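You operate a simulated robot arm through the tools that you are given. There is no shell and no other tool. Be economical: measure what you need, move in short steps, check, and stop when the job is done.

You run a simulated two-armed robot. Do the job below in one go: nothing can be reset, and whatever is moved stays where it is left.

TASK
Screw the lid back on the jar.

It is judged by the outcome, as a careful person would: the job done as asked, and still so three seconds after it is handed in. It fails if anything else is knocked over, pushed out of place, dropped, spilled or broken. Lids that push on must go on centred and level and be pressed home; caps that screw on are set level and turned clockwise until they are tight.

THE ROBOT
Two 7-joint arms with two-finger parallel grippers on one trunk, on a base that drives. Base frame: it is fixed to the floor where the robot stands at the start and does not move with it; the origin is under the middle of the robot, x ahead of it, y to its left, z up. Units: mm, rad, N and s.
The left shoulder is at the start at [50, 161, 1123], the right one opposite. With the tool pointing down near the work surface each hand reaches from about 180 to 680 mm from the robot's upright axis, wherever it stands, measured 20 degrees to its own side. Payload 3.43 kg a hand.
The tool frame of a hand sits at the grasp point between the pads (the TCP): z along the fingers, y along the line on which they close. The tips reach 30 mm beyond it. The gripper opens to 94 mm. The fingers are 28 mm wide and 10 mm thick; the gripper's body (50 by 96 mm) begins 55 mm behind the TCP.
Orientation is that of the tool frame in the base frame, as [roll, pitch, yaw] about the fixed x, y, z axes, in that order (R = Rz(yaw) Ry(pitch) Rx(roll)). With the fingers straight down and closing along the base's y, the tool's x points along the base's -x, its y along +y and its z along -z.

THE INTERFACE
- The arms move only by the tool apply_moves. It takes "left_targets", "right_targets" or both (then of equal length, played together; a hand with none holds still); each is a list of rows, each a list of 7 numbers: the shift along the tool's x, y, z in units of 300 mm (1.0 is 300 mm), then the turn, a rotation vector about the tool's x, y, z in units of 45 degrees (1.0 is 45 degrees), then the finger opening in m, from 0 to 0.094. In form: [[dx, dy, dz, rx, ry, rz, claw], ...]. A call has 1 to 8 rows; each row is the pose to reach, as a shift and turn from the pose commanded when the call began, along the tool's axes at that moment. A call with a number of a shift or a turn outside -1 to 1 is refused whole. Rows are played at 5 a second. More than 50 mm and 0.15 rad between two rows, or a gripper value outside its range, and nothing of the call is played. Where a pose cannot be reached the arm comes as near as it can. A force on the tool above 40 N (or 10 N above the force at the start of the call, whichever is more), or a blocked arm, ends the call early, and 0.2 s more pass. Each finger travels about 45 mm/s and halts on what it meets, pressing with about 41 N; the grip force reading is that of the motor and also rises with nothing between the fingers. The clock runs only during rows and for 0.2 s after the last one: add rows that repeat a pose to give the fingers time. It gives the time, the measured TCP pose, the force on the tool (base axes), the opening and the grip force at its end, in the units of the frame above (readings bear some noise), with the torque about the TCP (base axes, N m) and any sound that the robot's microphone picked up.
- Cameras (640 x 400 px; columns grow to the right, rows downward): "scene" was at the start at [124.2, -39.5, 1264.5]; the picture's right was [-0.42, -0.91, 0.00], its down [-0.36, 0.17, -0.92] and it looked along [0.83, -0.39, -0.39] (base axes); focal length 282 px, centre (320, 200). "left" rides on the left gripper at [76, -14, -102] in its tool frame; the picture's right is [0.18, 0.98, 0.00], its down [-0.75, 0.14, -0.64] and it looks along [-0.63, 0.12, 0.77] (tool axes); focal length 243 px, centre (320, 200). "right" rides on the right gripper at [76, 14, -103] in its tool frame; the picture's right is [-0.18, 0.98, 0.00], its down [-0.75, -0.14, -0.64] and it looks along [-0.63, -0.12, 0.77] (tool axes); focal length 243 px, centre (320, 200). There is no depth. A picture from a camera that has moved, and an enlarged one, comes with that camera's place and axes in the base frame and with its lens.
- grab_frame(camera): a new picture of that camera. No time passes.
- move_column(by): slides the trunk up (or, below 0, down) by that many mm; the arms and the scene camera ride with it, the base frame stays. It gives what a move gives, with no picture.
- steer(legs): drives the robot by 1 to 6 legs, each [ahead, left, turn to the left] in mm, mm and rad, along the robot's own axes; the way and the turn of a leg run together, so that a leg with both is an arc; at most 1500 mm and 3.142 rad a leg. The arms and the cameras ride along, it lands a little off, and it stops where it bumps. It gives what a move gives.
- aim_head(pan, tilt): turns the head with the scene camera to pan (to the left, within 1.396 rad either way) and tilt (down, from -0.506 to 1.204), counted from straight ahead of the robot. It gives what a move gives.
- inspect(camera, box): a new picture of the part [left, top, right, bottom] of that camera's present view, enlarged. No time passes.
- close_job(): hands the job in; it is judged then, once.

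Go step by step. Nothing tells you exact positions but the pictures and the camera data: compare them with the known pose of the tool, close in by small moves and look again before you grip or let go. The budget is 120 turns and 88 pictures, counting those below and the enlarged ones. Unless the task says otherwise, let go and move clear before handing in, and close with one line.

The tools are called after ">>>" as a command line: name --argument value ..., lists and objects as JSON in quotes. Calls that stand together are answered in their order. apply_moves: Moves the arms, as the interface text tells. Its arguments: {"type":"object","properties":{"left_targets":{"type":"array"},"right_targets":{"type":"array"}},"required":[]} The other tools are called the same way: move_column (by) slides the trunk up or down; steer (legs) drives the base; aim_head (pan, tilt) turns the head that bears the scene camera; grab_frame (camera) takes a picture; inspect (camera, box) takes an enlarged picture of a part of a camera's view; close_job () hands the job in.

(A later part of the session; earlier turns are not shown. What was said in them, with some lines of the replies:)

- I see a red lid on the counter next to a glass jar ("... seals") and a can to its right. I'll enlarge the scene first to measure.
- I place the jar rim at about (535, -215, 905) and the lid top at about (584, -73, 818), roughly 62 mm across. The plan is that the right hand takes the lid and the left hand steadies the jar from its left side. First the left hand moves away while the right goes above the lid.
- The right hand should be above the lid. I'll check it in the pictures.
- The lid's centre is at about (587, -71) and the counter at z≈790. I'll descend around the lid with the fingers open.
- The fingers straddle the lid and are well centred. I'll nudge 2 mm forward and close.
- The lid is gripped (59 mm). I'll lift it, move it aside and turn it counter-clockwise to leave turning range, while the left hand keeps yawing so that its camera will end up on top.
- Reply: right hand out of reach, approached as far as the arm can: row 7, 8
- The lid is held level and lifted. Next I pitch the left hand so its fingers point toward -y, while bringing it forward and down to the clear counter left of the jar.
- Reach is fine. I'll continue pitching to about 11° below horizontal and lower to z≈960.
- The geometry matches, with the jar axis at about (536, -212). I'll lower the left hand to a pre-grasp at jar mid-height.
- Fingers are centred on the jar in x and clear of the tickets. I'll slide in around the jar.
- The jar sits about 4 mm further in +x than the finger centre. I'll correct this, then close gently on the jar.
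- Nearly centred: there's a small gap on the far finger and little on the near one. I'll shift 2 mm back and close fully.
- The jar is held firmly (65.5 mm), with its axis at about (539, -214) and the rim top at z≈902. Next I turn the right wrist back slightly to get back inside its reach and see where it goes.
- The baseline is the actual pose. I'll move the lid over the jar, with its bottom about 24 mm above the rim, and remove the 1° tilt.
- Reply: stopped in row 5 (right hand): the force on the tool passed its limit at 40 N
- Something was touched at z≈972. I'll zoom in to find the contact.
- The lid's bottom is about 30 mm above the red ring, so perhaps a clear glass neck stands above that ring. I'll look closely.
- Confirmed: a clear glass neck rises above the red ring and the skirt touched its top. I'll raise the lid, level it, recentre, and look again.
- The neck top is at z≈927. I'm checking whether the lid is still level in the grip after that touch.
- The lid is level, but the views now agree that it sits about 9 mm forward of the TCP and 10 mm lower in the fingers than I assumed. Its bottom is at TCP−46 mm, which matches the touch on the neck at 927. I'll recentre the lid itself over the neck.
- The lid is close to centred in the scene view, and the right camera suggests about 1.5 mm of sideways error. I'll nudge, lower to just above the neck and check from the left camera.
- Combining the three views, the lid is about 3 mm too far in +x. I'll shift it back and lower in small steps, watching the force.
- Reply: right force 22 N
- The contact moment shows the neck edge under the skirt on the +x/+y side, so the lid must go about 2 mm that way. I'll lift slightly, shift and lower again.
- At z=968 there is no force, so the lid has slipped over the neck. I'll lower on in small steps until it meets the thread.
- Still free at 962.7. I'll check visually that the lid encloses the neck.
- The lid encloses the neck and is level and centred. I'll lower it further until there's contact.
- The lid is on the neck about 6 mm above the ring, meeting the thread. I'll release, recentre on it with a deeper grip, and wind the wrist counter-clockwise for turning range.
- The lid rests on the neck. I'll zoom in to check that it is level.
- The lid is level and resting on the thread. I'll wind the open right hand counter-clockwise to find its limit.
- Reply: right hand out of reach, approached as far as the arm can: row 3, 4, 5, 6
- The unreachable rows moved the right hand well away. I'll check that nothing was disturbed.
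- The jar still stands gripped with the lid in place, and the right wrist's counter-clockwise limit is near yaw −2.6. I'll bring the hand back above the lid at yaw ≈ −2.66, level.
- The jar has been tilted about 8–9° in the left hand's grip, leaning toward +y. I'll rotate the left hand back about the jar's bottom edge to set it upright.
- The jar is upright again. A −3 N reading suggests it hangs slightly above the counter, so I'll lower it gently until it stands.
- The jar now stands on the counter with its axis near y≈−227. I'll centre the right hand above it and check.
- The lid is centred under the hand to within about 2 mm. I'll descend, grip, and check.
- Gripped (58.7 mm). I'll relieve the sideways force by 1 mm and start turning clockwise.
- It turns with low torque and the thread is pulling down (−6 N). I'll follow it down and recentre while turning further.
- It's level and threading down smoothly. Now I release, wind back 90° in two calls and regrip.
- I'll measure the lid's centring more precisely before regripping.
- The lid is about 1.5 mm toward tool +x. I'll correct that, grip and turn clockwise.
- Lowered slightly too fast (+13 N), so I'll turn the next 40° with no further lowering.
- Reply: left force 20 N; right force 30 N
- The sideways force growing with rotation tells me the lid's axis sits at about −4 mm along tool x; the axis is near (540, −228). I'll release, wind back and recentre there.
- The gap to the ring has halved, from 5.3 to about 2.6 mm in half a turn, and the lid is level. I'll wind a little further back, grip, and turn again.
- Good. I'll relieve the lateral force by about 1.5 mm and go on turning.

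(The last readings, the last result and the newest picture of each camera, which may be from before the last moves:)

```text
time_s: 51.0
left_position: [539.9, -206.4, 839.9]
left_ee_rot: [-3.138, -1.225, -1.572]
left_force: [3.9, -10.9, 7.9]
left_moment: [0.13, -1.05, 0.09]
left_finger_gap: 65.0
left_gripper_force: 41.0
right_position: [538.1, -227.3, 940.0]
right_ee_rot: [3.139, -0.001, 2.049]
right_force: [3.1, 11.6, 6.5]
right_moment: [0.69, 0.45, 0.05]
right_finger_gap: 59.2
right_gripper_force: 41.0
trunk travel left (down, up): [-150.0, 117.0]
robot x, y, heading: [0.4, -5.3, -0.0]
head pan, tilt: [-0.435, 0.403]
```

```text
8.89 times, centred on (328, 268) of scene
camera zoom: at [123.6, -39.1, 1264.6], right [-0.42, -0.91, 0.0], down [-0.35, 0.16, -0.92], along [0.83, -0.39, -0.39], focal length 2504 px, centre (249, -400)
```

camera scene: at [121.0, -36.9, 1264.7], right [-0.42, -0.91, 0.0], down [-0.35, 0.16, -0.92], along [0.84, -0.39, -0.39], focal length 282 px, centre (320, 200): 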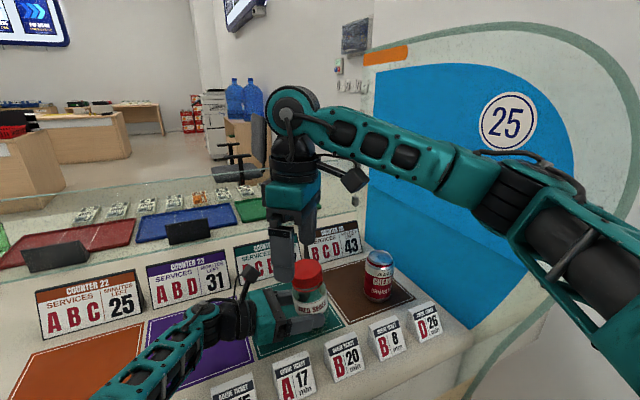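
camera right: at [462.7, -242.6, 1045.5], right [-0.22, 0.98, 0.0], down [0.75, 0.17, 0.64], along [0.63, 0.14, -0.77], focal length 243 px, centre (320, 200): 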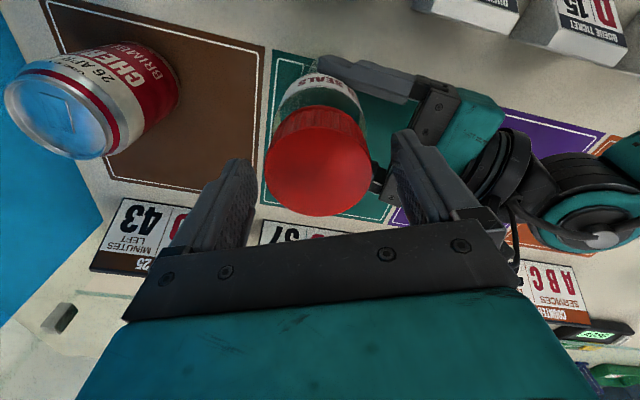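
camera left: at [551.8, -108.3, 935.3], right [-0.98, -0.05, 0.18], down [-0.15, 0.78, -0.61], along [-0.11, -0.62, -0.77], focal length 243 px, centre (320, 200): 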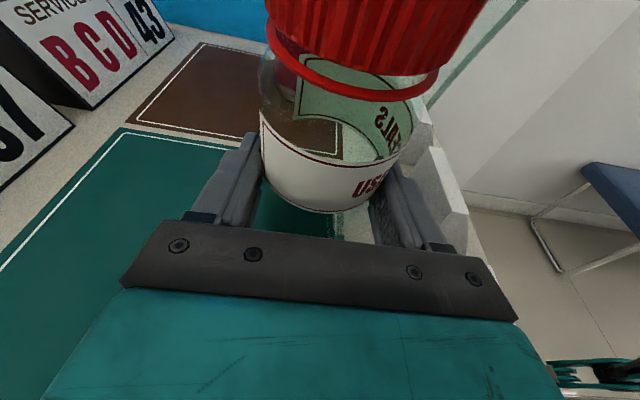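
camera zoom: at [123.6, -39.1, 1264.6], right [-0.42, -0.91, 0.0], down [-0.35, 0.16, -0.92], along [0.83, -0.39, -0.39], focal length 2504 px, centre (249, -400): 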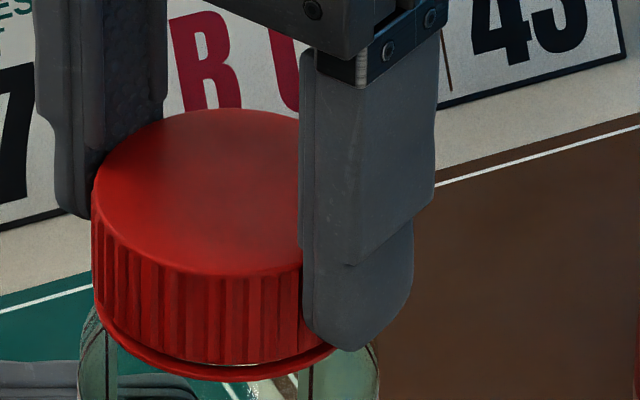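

The gap is nearly closed. One more stroke: release, wind back, regrip and tighten.

>>> apply_moves --right_targets '[[0.0032, 0.0032, 0, 0, 0, 0, 0.04], [0.0032, 0.0032, 0, 0, 0, 0, 0.06], [0.0032, 0.0032, 0, 0, 0, 0, 0.085], [0.0032, 0.0032, 0, 0, 0, 0, 0.085], [0.0032, 0.0032, 0, 0, 0, -0.18, 0.085], [0.0032, 0.0032, 0, 0, 0, -0.36, 0.085], [0.0032, 0.0032, 0, 0, 0, -0.54, 0.085], [0.0032, 0.0032, 0, 0, 0, -0.72, 0.085]]'

>>> apply_moves --right_targets '[[0, 0, 0, 0, 0, -0.18, 0.085], [0, 0, 0, 0, 0, -0.36, 0.085], [0, 0, 0, 0, 0, -0.54, 0.085], [0, 0, 0, 0, 0, -0.72, 0.085], [0, 0, 0, 0, 0, -0.9, 0.085], [0, 0, 0, 0, 0, -1.0, 0.085]]'

>>> apply_moves --right_targets '[[0, 0, 0, 0, 0, -0.14, 0.085], [0, 0, 0, 0, 0, -0.28, 0.075], [0, 0, 0, 0, 0, -0.28, 0.064], [0, 0, 0, 0, 0, -0.28, 0.055], [0, 0, 0, 0, 0, -0.28, 0.04], [0, 0, 0, 0, 0, -0.28, 0.04]]'

>>> apply_moves --right_targets '[[0, 0, 0.0005, 0, 0, 0.17, 0.04], [0, 0, 0.001, 0, 0, 0.34, 0.04], [0, 0, 0.0013, 0, 0, 0.51, 0.04], [0, 0, 0.0016, 0, 0, 0.68, 0.04], [0, 0, 0.0018, 0, 0, 0.85, 0.04], [0, 0, 0.002, 0, 0, 1.0, 0.04]]'

```text
time_s: 52.8
left_position: [538.9, -207.1, 839.7]
left_ee_rot: [-3.138, -1.226, -1.568]
left_force: [-2.0, 0.2, 10.5]
left_moment: [-0.51, 0.19, -0.11]
left_finger_gap: 64.9
left_gripper_force: 41.0
right_position: [539.0, -226.8, 940.2]
right_ee_rot: [3.141, 0.001, 2.62]
right_force: [-0.9, -0.8, 0.7]
right_moment: [0.02, 0.0, 0.02]
right_finger_gap: 84.9
right_gripper_force: 0.1
trunk travel left (down, up): [-150.0, 117.0]
robot x, y, heading: [2.1, -0.5, -0.0]
head pan, tilt: [-0.435, 0.403]
```

```text
time_s: 54.2
left_position: [539.6, -206.5, 840.2]
left_ee_rot: [-3.138, -1.225, -1.57]
left_force: [-3.2, 0.4, 8.7]
left_moment: [-0.43, 0.19, -0.12]
left_finger_gap: 64.6
left_gripper_force: 41.0
right_position: [538.5, -227.1, 938.7]
right_ee_rot: [3.142, 0.003, -2.879]
right_force: [-0.8, 0.6, -0.1]
right_moment: [-0.02, 0.0, 0.03]
right_finger_gap: 84.9
right_gripper_force: 0.0
trunk travel left (down, up): [-150.0, 117.0]
robot x, y, heading: [2.9, 1.2, 0.003]
head pan, tilt: [-0.435, 0.403]
```

```text
time_s: 55.6
left_position: [539.8, -208.2, 840.7]
left_ee_rot: [-3.137, -1.225, -1.57]
left_force: [-5.9, 5.6, 9.6]
left_moment: [-1.12, -0.46, -0.12]
left_finger_gap: 65.0
left_gripper_force: 41.0
right_position: [539.8, -228.1, 939.7]
right_ee_rot: [-3.139, 0.002, -2.661]
right_force: [5.9, -5.0, 0.1]
right_moment: [0.1, -0.06, 0.0]
right_finger_gap: 59.3
right_gripper_force: 41.3
trunk travel left (down, up): [-150.0, 117.0]
robot x, y, heading: [-3.2, -0.8, -0.003]
head pan, tilt: [-0.435, 0.403]
```

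```text
time_s: 57.0
left_position: [539.4, -206.8, 838.5]
left_ee_rot: [-3.137, -1.223, -1.571]
left_force: [1.8, 3.1, 6.4]
left_moment: [-0.48, 0.08, -1.67]
left_finger_gap: 65.1
left_gripper_force: 40.9
right_position: [539.0, -226.0, 938.5]
right_ee_rot: [3.14, 0.002, 2.839]
right_force: [-1.2, -0.8, 2.0]
right_moment: [0.25, 0.11, 1.65]
right_finger_gap: 59.2
right_gripper_force: 41.1
trunk travel left (down, up): [-150.0, 117.0]
robot x, y, heading: [2.0, -1.8, -0.002]
head pan, tilt: [-0.435, 0.403]
```

The torque jumped to 1.65 N·m, so the lid is seating. I'll look and give it a little more.

>>> apply_moves --right_targets '[[0, 0, 0, 0, 0, 0.1, 0.04], [0, 0, 0, 0, 0, 0.2, 0.04], [0, 0, 0, 0, 0, 0.3, 0.04], [0, 0, 0, 0, 0, 0.3, 0.04]]'

>>> inspect --camera "scene" --box '[276, 240, 356, 340]'

>>> inspect --camera "left" --box '[230, 0, 470, 140]'

```text
time_s: 58.0
left_position: [539.7, -206.4, 839.1]
left_ee_rot: [-3.14, -1.223, -1.565]
left_force: [0.1, 2.3, 4.7]
left_moment: [-0.23, 0.1, -0.94]
left_finger_gap: 65.2
left_gripper_force: 41.0
right_position: [539.4, -225.7, 939.1]
right_ee_rot: [3.14, 0.002, 2.6]
right_force: [0.9, 2.1, 2.2]
right_moment: [0.26, -0.07, 0.98]
right_finger_gap: 58.9
right_gripper_force: 41.1
trunk travel left (down, up): [-150.0, 117.0]
robot x, y, heading: [0.2, -0.7, 0.001]
head pan, tilt: [-0.435, 0.403]
```

```text
4.00 times, centred on (316, 290) of scene
camera zoom: at [123.7, -39.2, 1264.6], right [-0.42, -0.91, 0.0], down [-0.35, 0.16, -0.92], along [0.83, -0.39, -0.39], focal length 1127 px, centre (336, -160)
```

zoom: 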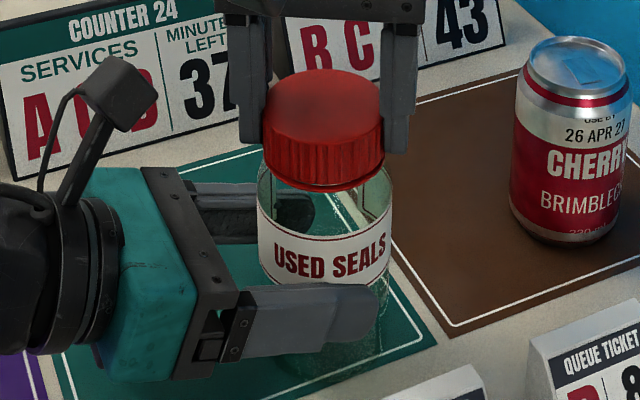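

```text
2.67 times, centred on (350, 70) of left
camera zoom: at [553.9, -136.9, 945.8], right [-0.98, -0.07, 0.17], down [-0.15, 0.86, -0.49], along [-0.11, -0.51, -0.85], focal length 647 px, centre (240, 547)
```

zoom: 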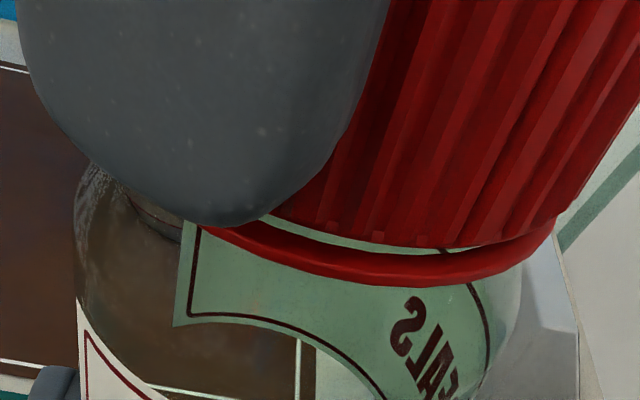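

The torque peaked and then slipped or settled. I'll try a further turn to see whether it holds tight.

>>> apply_moves --right_targets '[[0, 0, 0, 0, 0, 0.1, 0.04], [0, 0, 0, 0, 0, 0.2, 0.04], [0, 0, 0, 0, 0, 0.3, 0.04]]'

>>> inspect --camera "left" --box '[230, 0, 470, 140]'

>>> apply_moves --right_targets '[[0, 0, 0, 0, 0, 0.1, 0.04], [0, 0, 0, 0, 0, 0.2, 0.04], [0, 0, 0, 0, 0, 0.3, 0.04]]'

>>> inspect --camera "left" --box '[230, 0, 470, 140]'

```text
time_s: 58.8
left_position: [540.3, -206.4, 838.9]
left_ee_rot: [-3.14, -1.221, -1.568]
left_force: [-0.1, 1.4, 4.9]
left_moment: [-0.2, 0.05, -1.36]
left_finger_gap: 65.2
left_gripper_force: 41.1
right_position: [539.6, -227.2, 938.4]
right_ee_rot: [3.14, 0.0, 2.365]
right_force: [0.8, 1.5, 1.7]
right_moment: [0.35, -0.06, 1.35]
right_finger_gap: 59.1
right_gripper_force: 40.9
trunk travel left (down, up): [-150.0, 117.0]
robot x, y, heading: [2.1, 0.3, 0.001]
head pan, tilt: [-0.435, 0.403]
```

```text
2.67 times, centred on (350, 70) of left
camera zoom: at [553.9, -137.1, 945.8], right [-0.98, -0.07, 0.17], down [-0.14, 0.86, -0.49], along [-0.12, -0.51, -0.85], focal length 647 px, centre (240, 547)
```

zoom: 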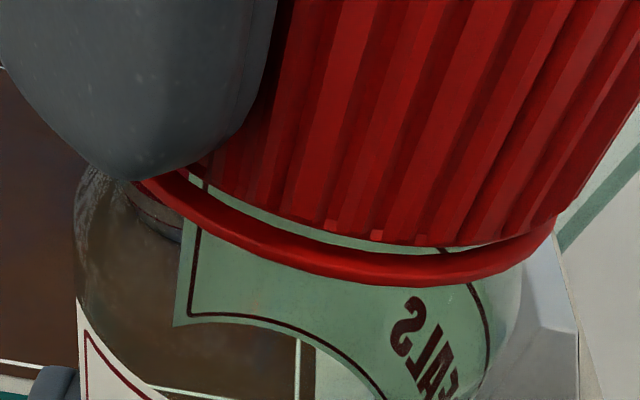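

```text
time_s: 59.6
left_position: [540.9, -207.2, 839.1]
left_ee_rot: [-3.137, -1.224, -1.569]
left_force: [-0.8, 0.0, 4.7]
left_moment: [0.01, -0.03, -1.05]
left_finger_gap: 65.0
left_gripper_force: 40.5
right_position: [539.3, -226.8, 938.7]
right_ee_rot: [3.14, 0.001, 2.129]
right_force: [1.7, 2.8, -0.1]
right_moment: [0.19, -0.13, 1.02]
right_finger_gap: 59.2
right_gripper_force: 41.3
trunk travel left (down, up): [-150.0, 117.0]
robot x, y, heading: [-0.8, -2.1, -0.002]
head pan, tilt: [-0.435, 0.403]
```

```text
2.67 times, centred on (350, 70) of left
camera zoom: at [553.9, -137.2, 945.8], right [-0.98, -0.07, 0.17], down [-0.14, 0.86, -0.49], along [-0.12, -0.51, -0.85], focal length 647 px, centre (240, 547)
```

zoom: 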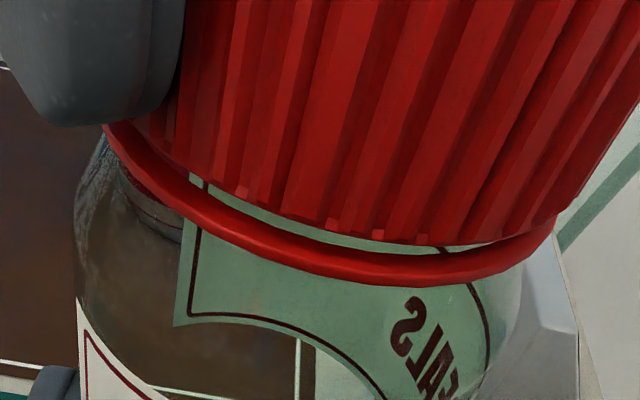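

The lid's ribs no longer move while the fingers slip at over 1 N·m, so it's tight and level. I'll release the right hand and lift it clear.

>>> apply_moves --right_targets '[[0, 0, 0, 0, 0, 0, 0.06], [0, 0, 0, 0, 0, 0, 0.08], [0, 0, 0, 0, 0, 0, 0.094], [0, 0, 0, 0, 0, 0, 0.094], [0, 0, -0.1, 0, 0, 0, 0.094], [0, 0, -0.2, 0, 0, -0.15, 0.094], [0, 0, -0.3, 0, 0, -0.3, 0.094], [0, 0, -0.36, 0, 0, -0.45, 0.094]]'

>>> inspect --camera "scene" --box '[260, 230, 372, 340]'

```text
time_s: 61.4
left_position: [540.7, -208.7, 839.2]
left_ee_rot: [-3.14, -1.223, -1.567]
left_force: [-1.8, 0.3, 3.3]
left_moment: [-0.19, 0.15, -0.09]
left_finger_gap: 65.2
left_gripper_force: 40.8
right_position: [539.2, -226.4, 1046.6]
right_ee_rot: [3.14, -0.002, 2.485]
right_force: [-0.5, 0.5, 0.3]
right_moment: [0.03, 0.01, 0.0]
right_finger_gap: 94.2
right_gripper_force: 0.1
trunk travel left (down, up): [-150.0, 117.0]
robot x, y, heading: [1.6, -2.0, 0.001]
head pan, tilt: [-0.435, 0.403]
```

```text
3.64 times, centred on (316, 285) of scene
camera zoom: at [123.8, -39.7, 1264.5], right [-0.42, -0.91, 0.0], down [-0.35, 0.17, -0.92], along [0.83, -0.39, -0.39], focal length 1024 px, centre (334, -109)
```

zoom: 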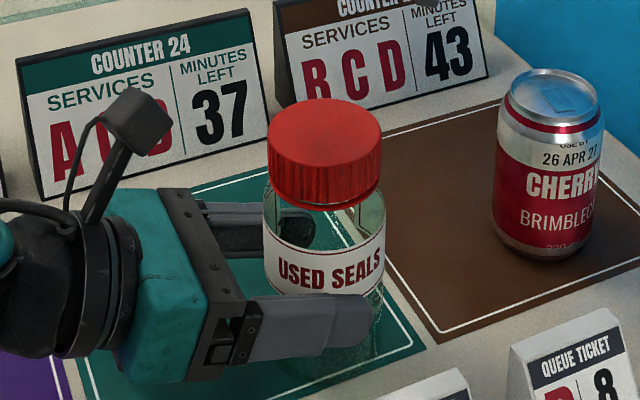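

The lid is on, level. Now I open the left hand gently and back it away along its fingers.

>>> apply_moves --left_targets '[[0, 0, 0, 0, 0, 0, 0.062], [0, 0, 0, 0, 0, 0, 0.066], [0, 0, 0, 0, 0, 0, 0.072], [0, 0, 0, 0, 0, 0, 0.082], [0, 0, 0, 0, 0, 0, 0.094], [0, 0, 0, 0, 0, 0, 0.094]]'

>>> inspect --camera "scene" --box '[260, 230, 372, 340]'

>>> grab_frame --camera "left"

```text
time_s: 62.8
left_position: [539.4, -206.7, 839.9]
left_ee_rot: [3.141, -1.225, -1.565]
left_force: [0.5, -0.2, -0.1]
left_moment: [0.01, 0.01, 0.01]
left_finger_gap: 93.8
left_gripper_force: 0.0
right_position: [540.5, -228.8, 1046.1]
right_ee_rot: [-3.141, -0.002, 2.482]
right_force: [0.0, -0.6, 0.6]
right_moment: [0.03, -0.01, 0.0]
right_finger_gap: 94.1
right_gripper_force: 0.0
trunk travel left (down, up): [-150.0, 117.0]
robot x, y, heading: [0.6, 0.2, 0.003]
head pan, tilt: [-0.435, 0.403]
```

```text
3.64 times, centred on (316, 285) of scene
camera zoom: at [124.2, -39.8, 1264.5], right [-0.42, -0.91, 0.0], down [-0.36, 0.17, -0.92], along [0.83, -0.39, -0.39], focal length 1024 px, centre (334, -109)
```

zoom: 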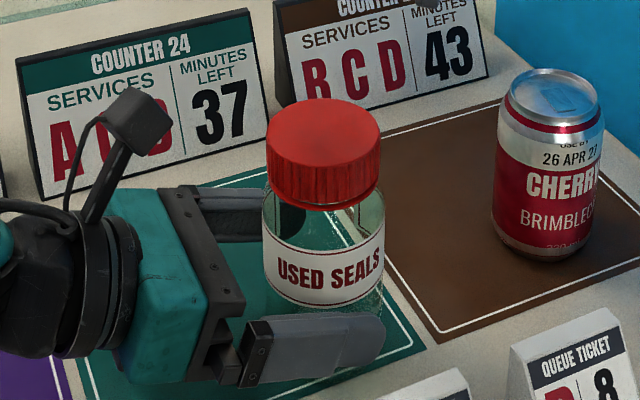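

```text
16 pictures are left
camera left: at [554.2, -137.3, 945.6], right [-0.98, -0.07, 0.17], down [-0.15, 0.86, -0.49], along [-0.12, -0.51, -0.85], focal length 243 px, centre (320, 200)
```

left: 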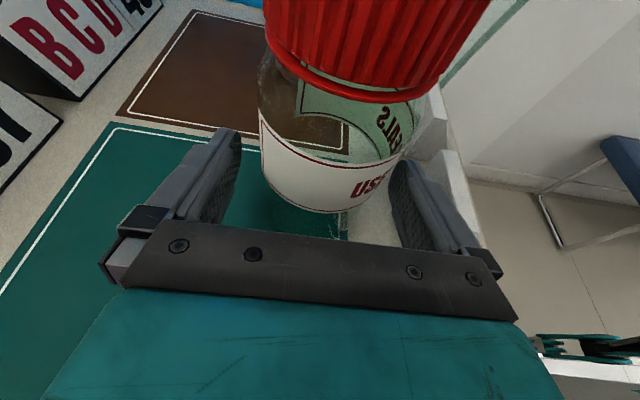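

The jar stands on its own. I'll withdraw the left hand straight back and up.

>>> apply_moves --left_targets '[[0, 0.006, -0.08, 0, 0, 0, 0.094], [0, 0.006, -0.16, 0, 0, 0, 0.094], [0, 0.006, -0.26, 0, 0, 0, 0.094], [0, 0.006, -0.36, 0, 0, 0, 0.094], [0.04, 0.006, -0.5, 0, 0, 0, 0.094], [0.1, 0.006, -0.62, 0, 0, 0, 0.094], [0.1, 0.006, -0.62, 0, 0, 0, 0.094]]' --right_targets '[[0, 0, -0.05, 0, 0, 0, 0.094], [0, 0, -0.1, 0, 0, 0, 0.094], [0, 0, -0.1, 0, 0, 0, 0.094], [0, 0, -0.1, 0, 0, 0, 0.094], [0, 0, -0.1, 0, 0, 0, 0.094], [0, 0, -0.1, 0, 0, 0, 0.094], [0, 0, -0.1, 0, 0, 0, 0.094]]'

>>> grab_frame --camera "scene"

>>> inspect --camera "scene" --box '[260, 230, 372, 340]'

```text
time_s: 64.4
left_position: [536.5, -41.0, 930.4]
left_ee_rot: [-3.142, -1.224, -1.564]
left_force: [-1.2, -0.3, -0.1]
left_moment: [-0.01, 0.03, 0.04]
left_finger_gap: 93.9
left_gripper_force: 0.1
right_position: [539.7, -226.3, 1076.3]
right_ee_rot: [3.141, 0.001, 2.483]
right_force: [0.7, 0.8, -0.6]
right_moment: [0.0, -0.01, 0.01]
right_finger_gap: 94.2
right_gripper_force: 0.1
trunk travel left (down, up): [-150.0, 117.0]
robot x, y, heading: [-0.5, -0.2, -0.007]
head pan, tilt: [-0.435, 0.403]
```

```text
15 pictures are left
camera scene: at [124.2, -39.8, 1264.5], right [-0.42, -0.91, 0.0], down [-0.36, 0.17, -0.92], along [0.83, -0.39, -0.39], focal length 282 px, centre (320, 200)
```

scene: 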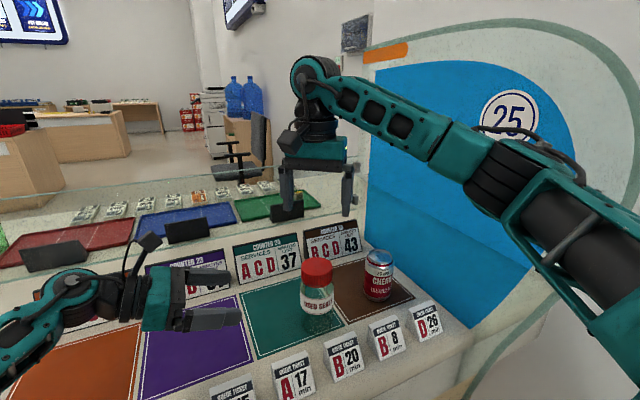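

```text
3.64 times, centred on (316, 285) of scene
camera zoom: at [124.2, -39.8, 1264.5], right [-0.42, -0.91, 0.0], down [-0.36, 0.17, -0.92], along [0.83, -0.39, -0.39], focal length 1024 px, centre (334, -109)
```

zoom: 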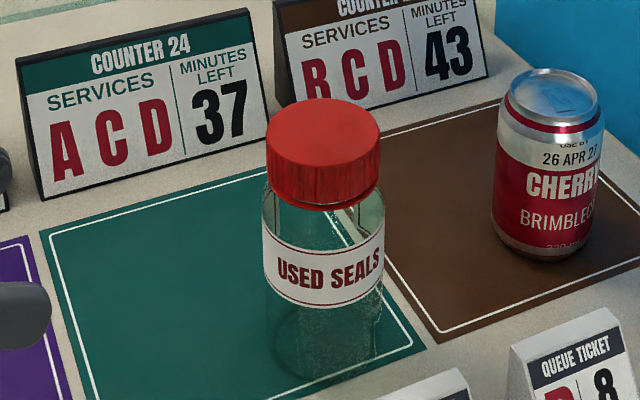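

The jar stands upright with the lid tight and level. Both hands are clear and nothing else has moved, so I'm handing in.

>>> close_job

```text
The job is handed in.
```

The lid is screwed back on the jar, level and tight: it stopped turning, and the fingers slipped on it at about 1–1.4 N·m. While I was screwing it on, the jar tipped about 8–9° in the left hand and I set it upright again, so it now stands about 13 mm from where it started. I saw nothing else moved or knocked over.
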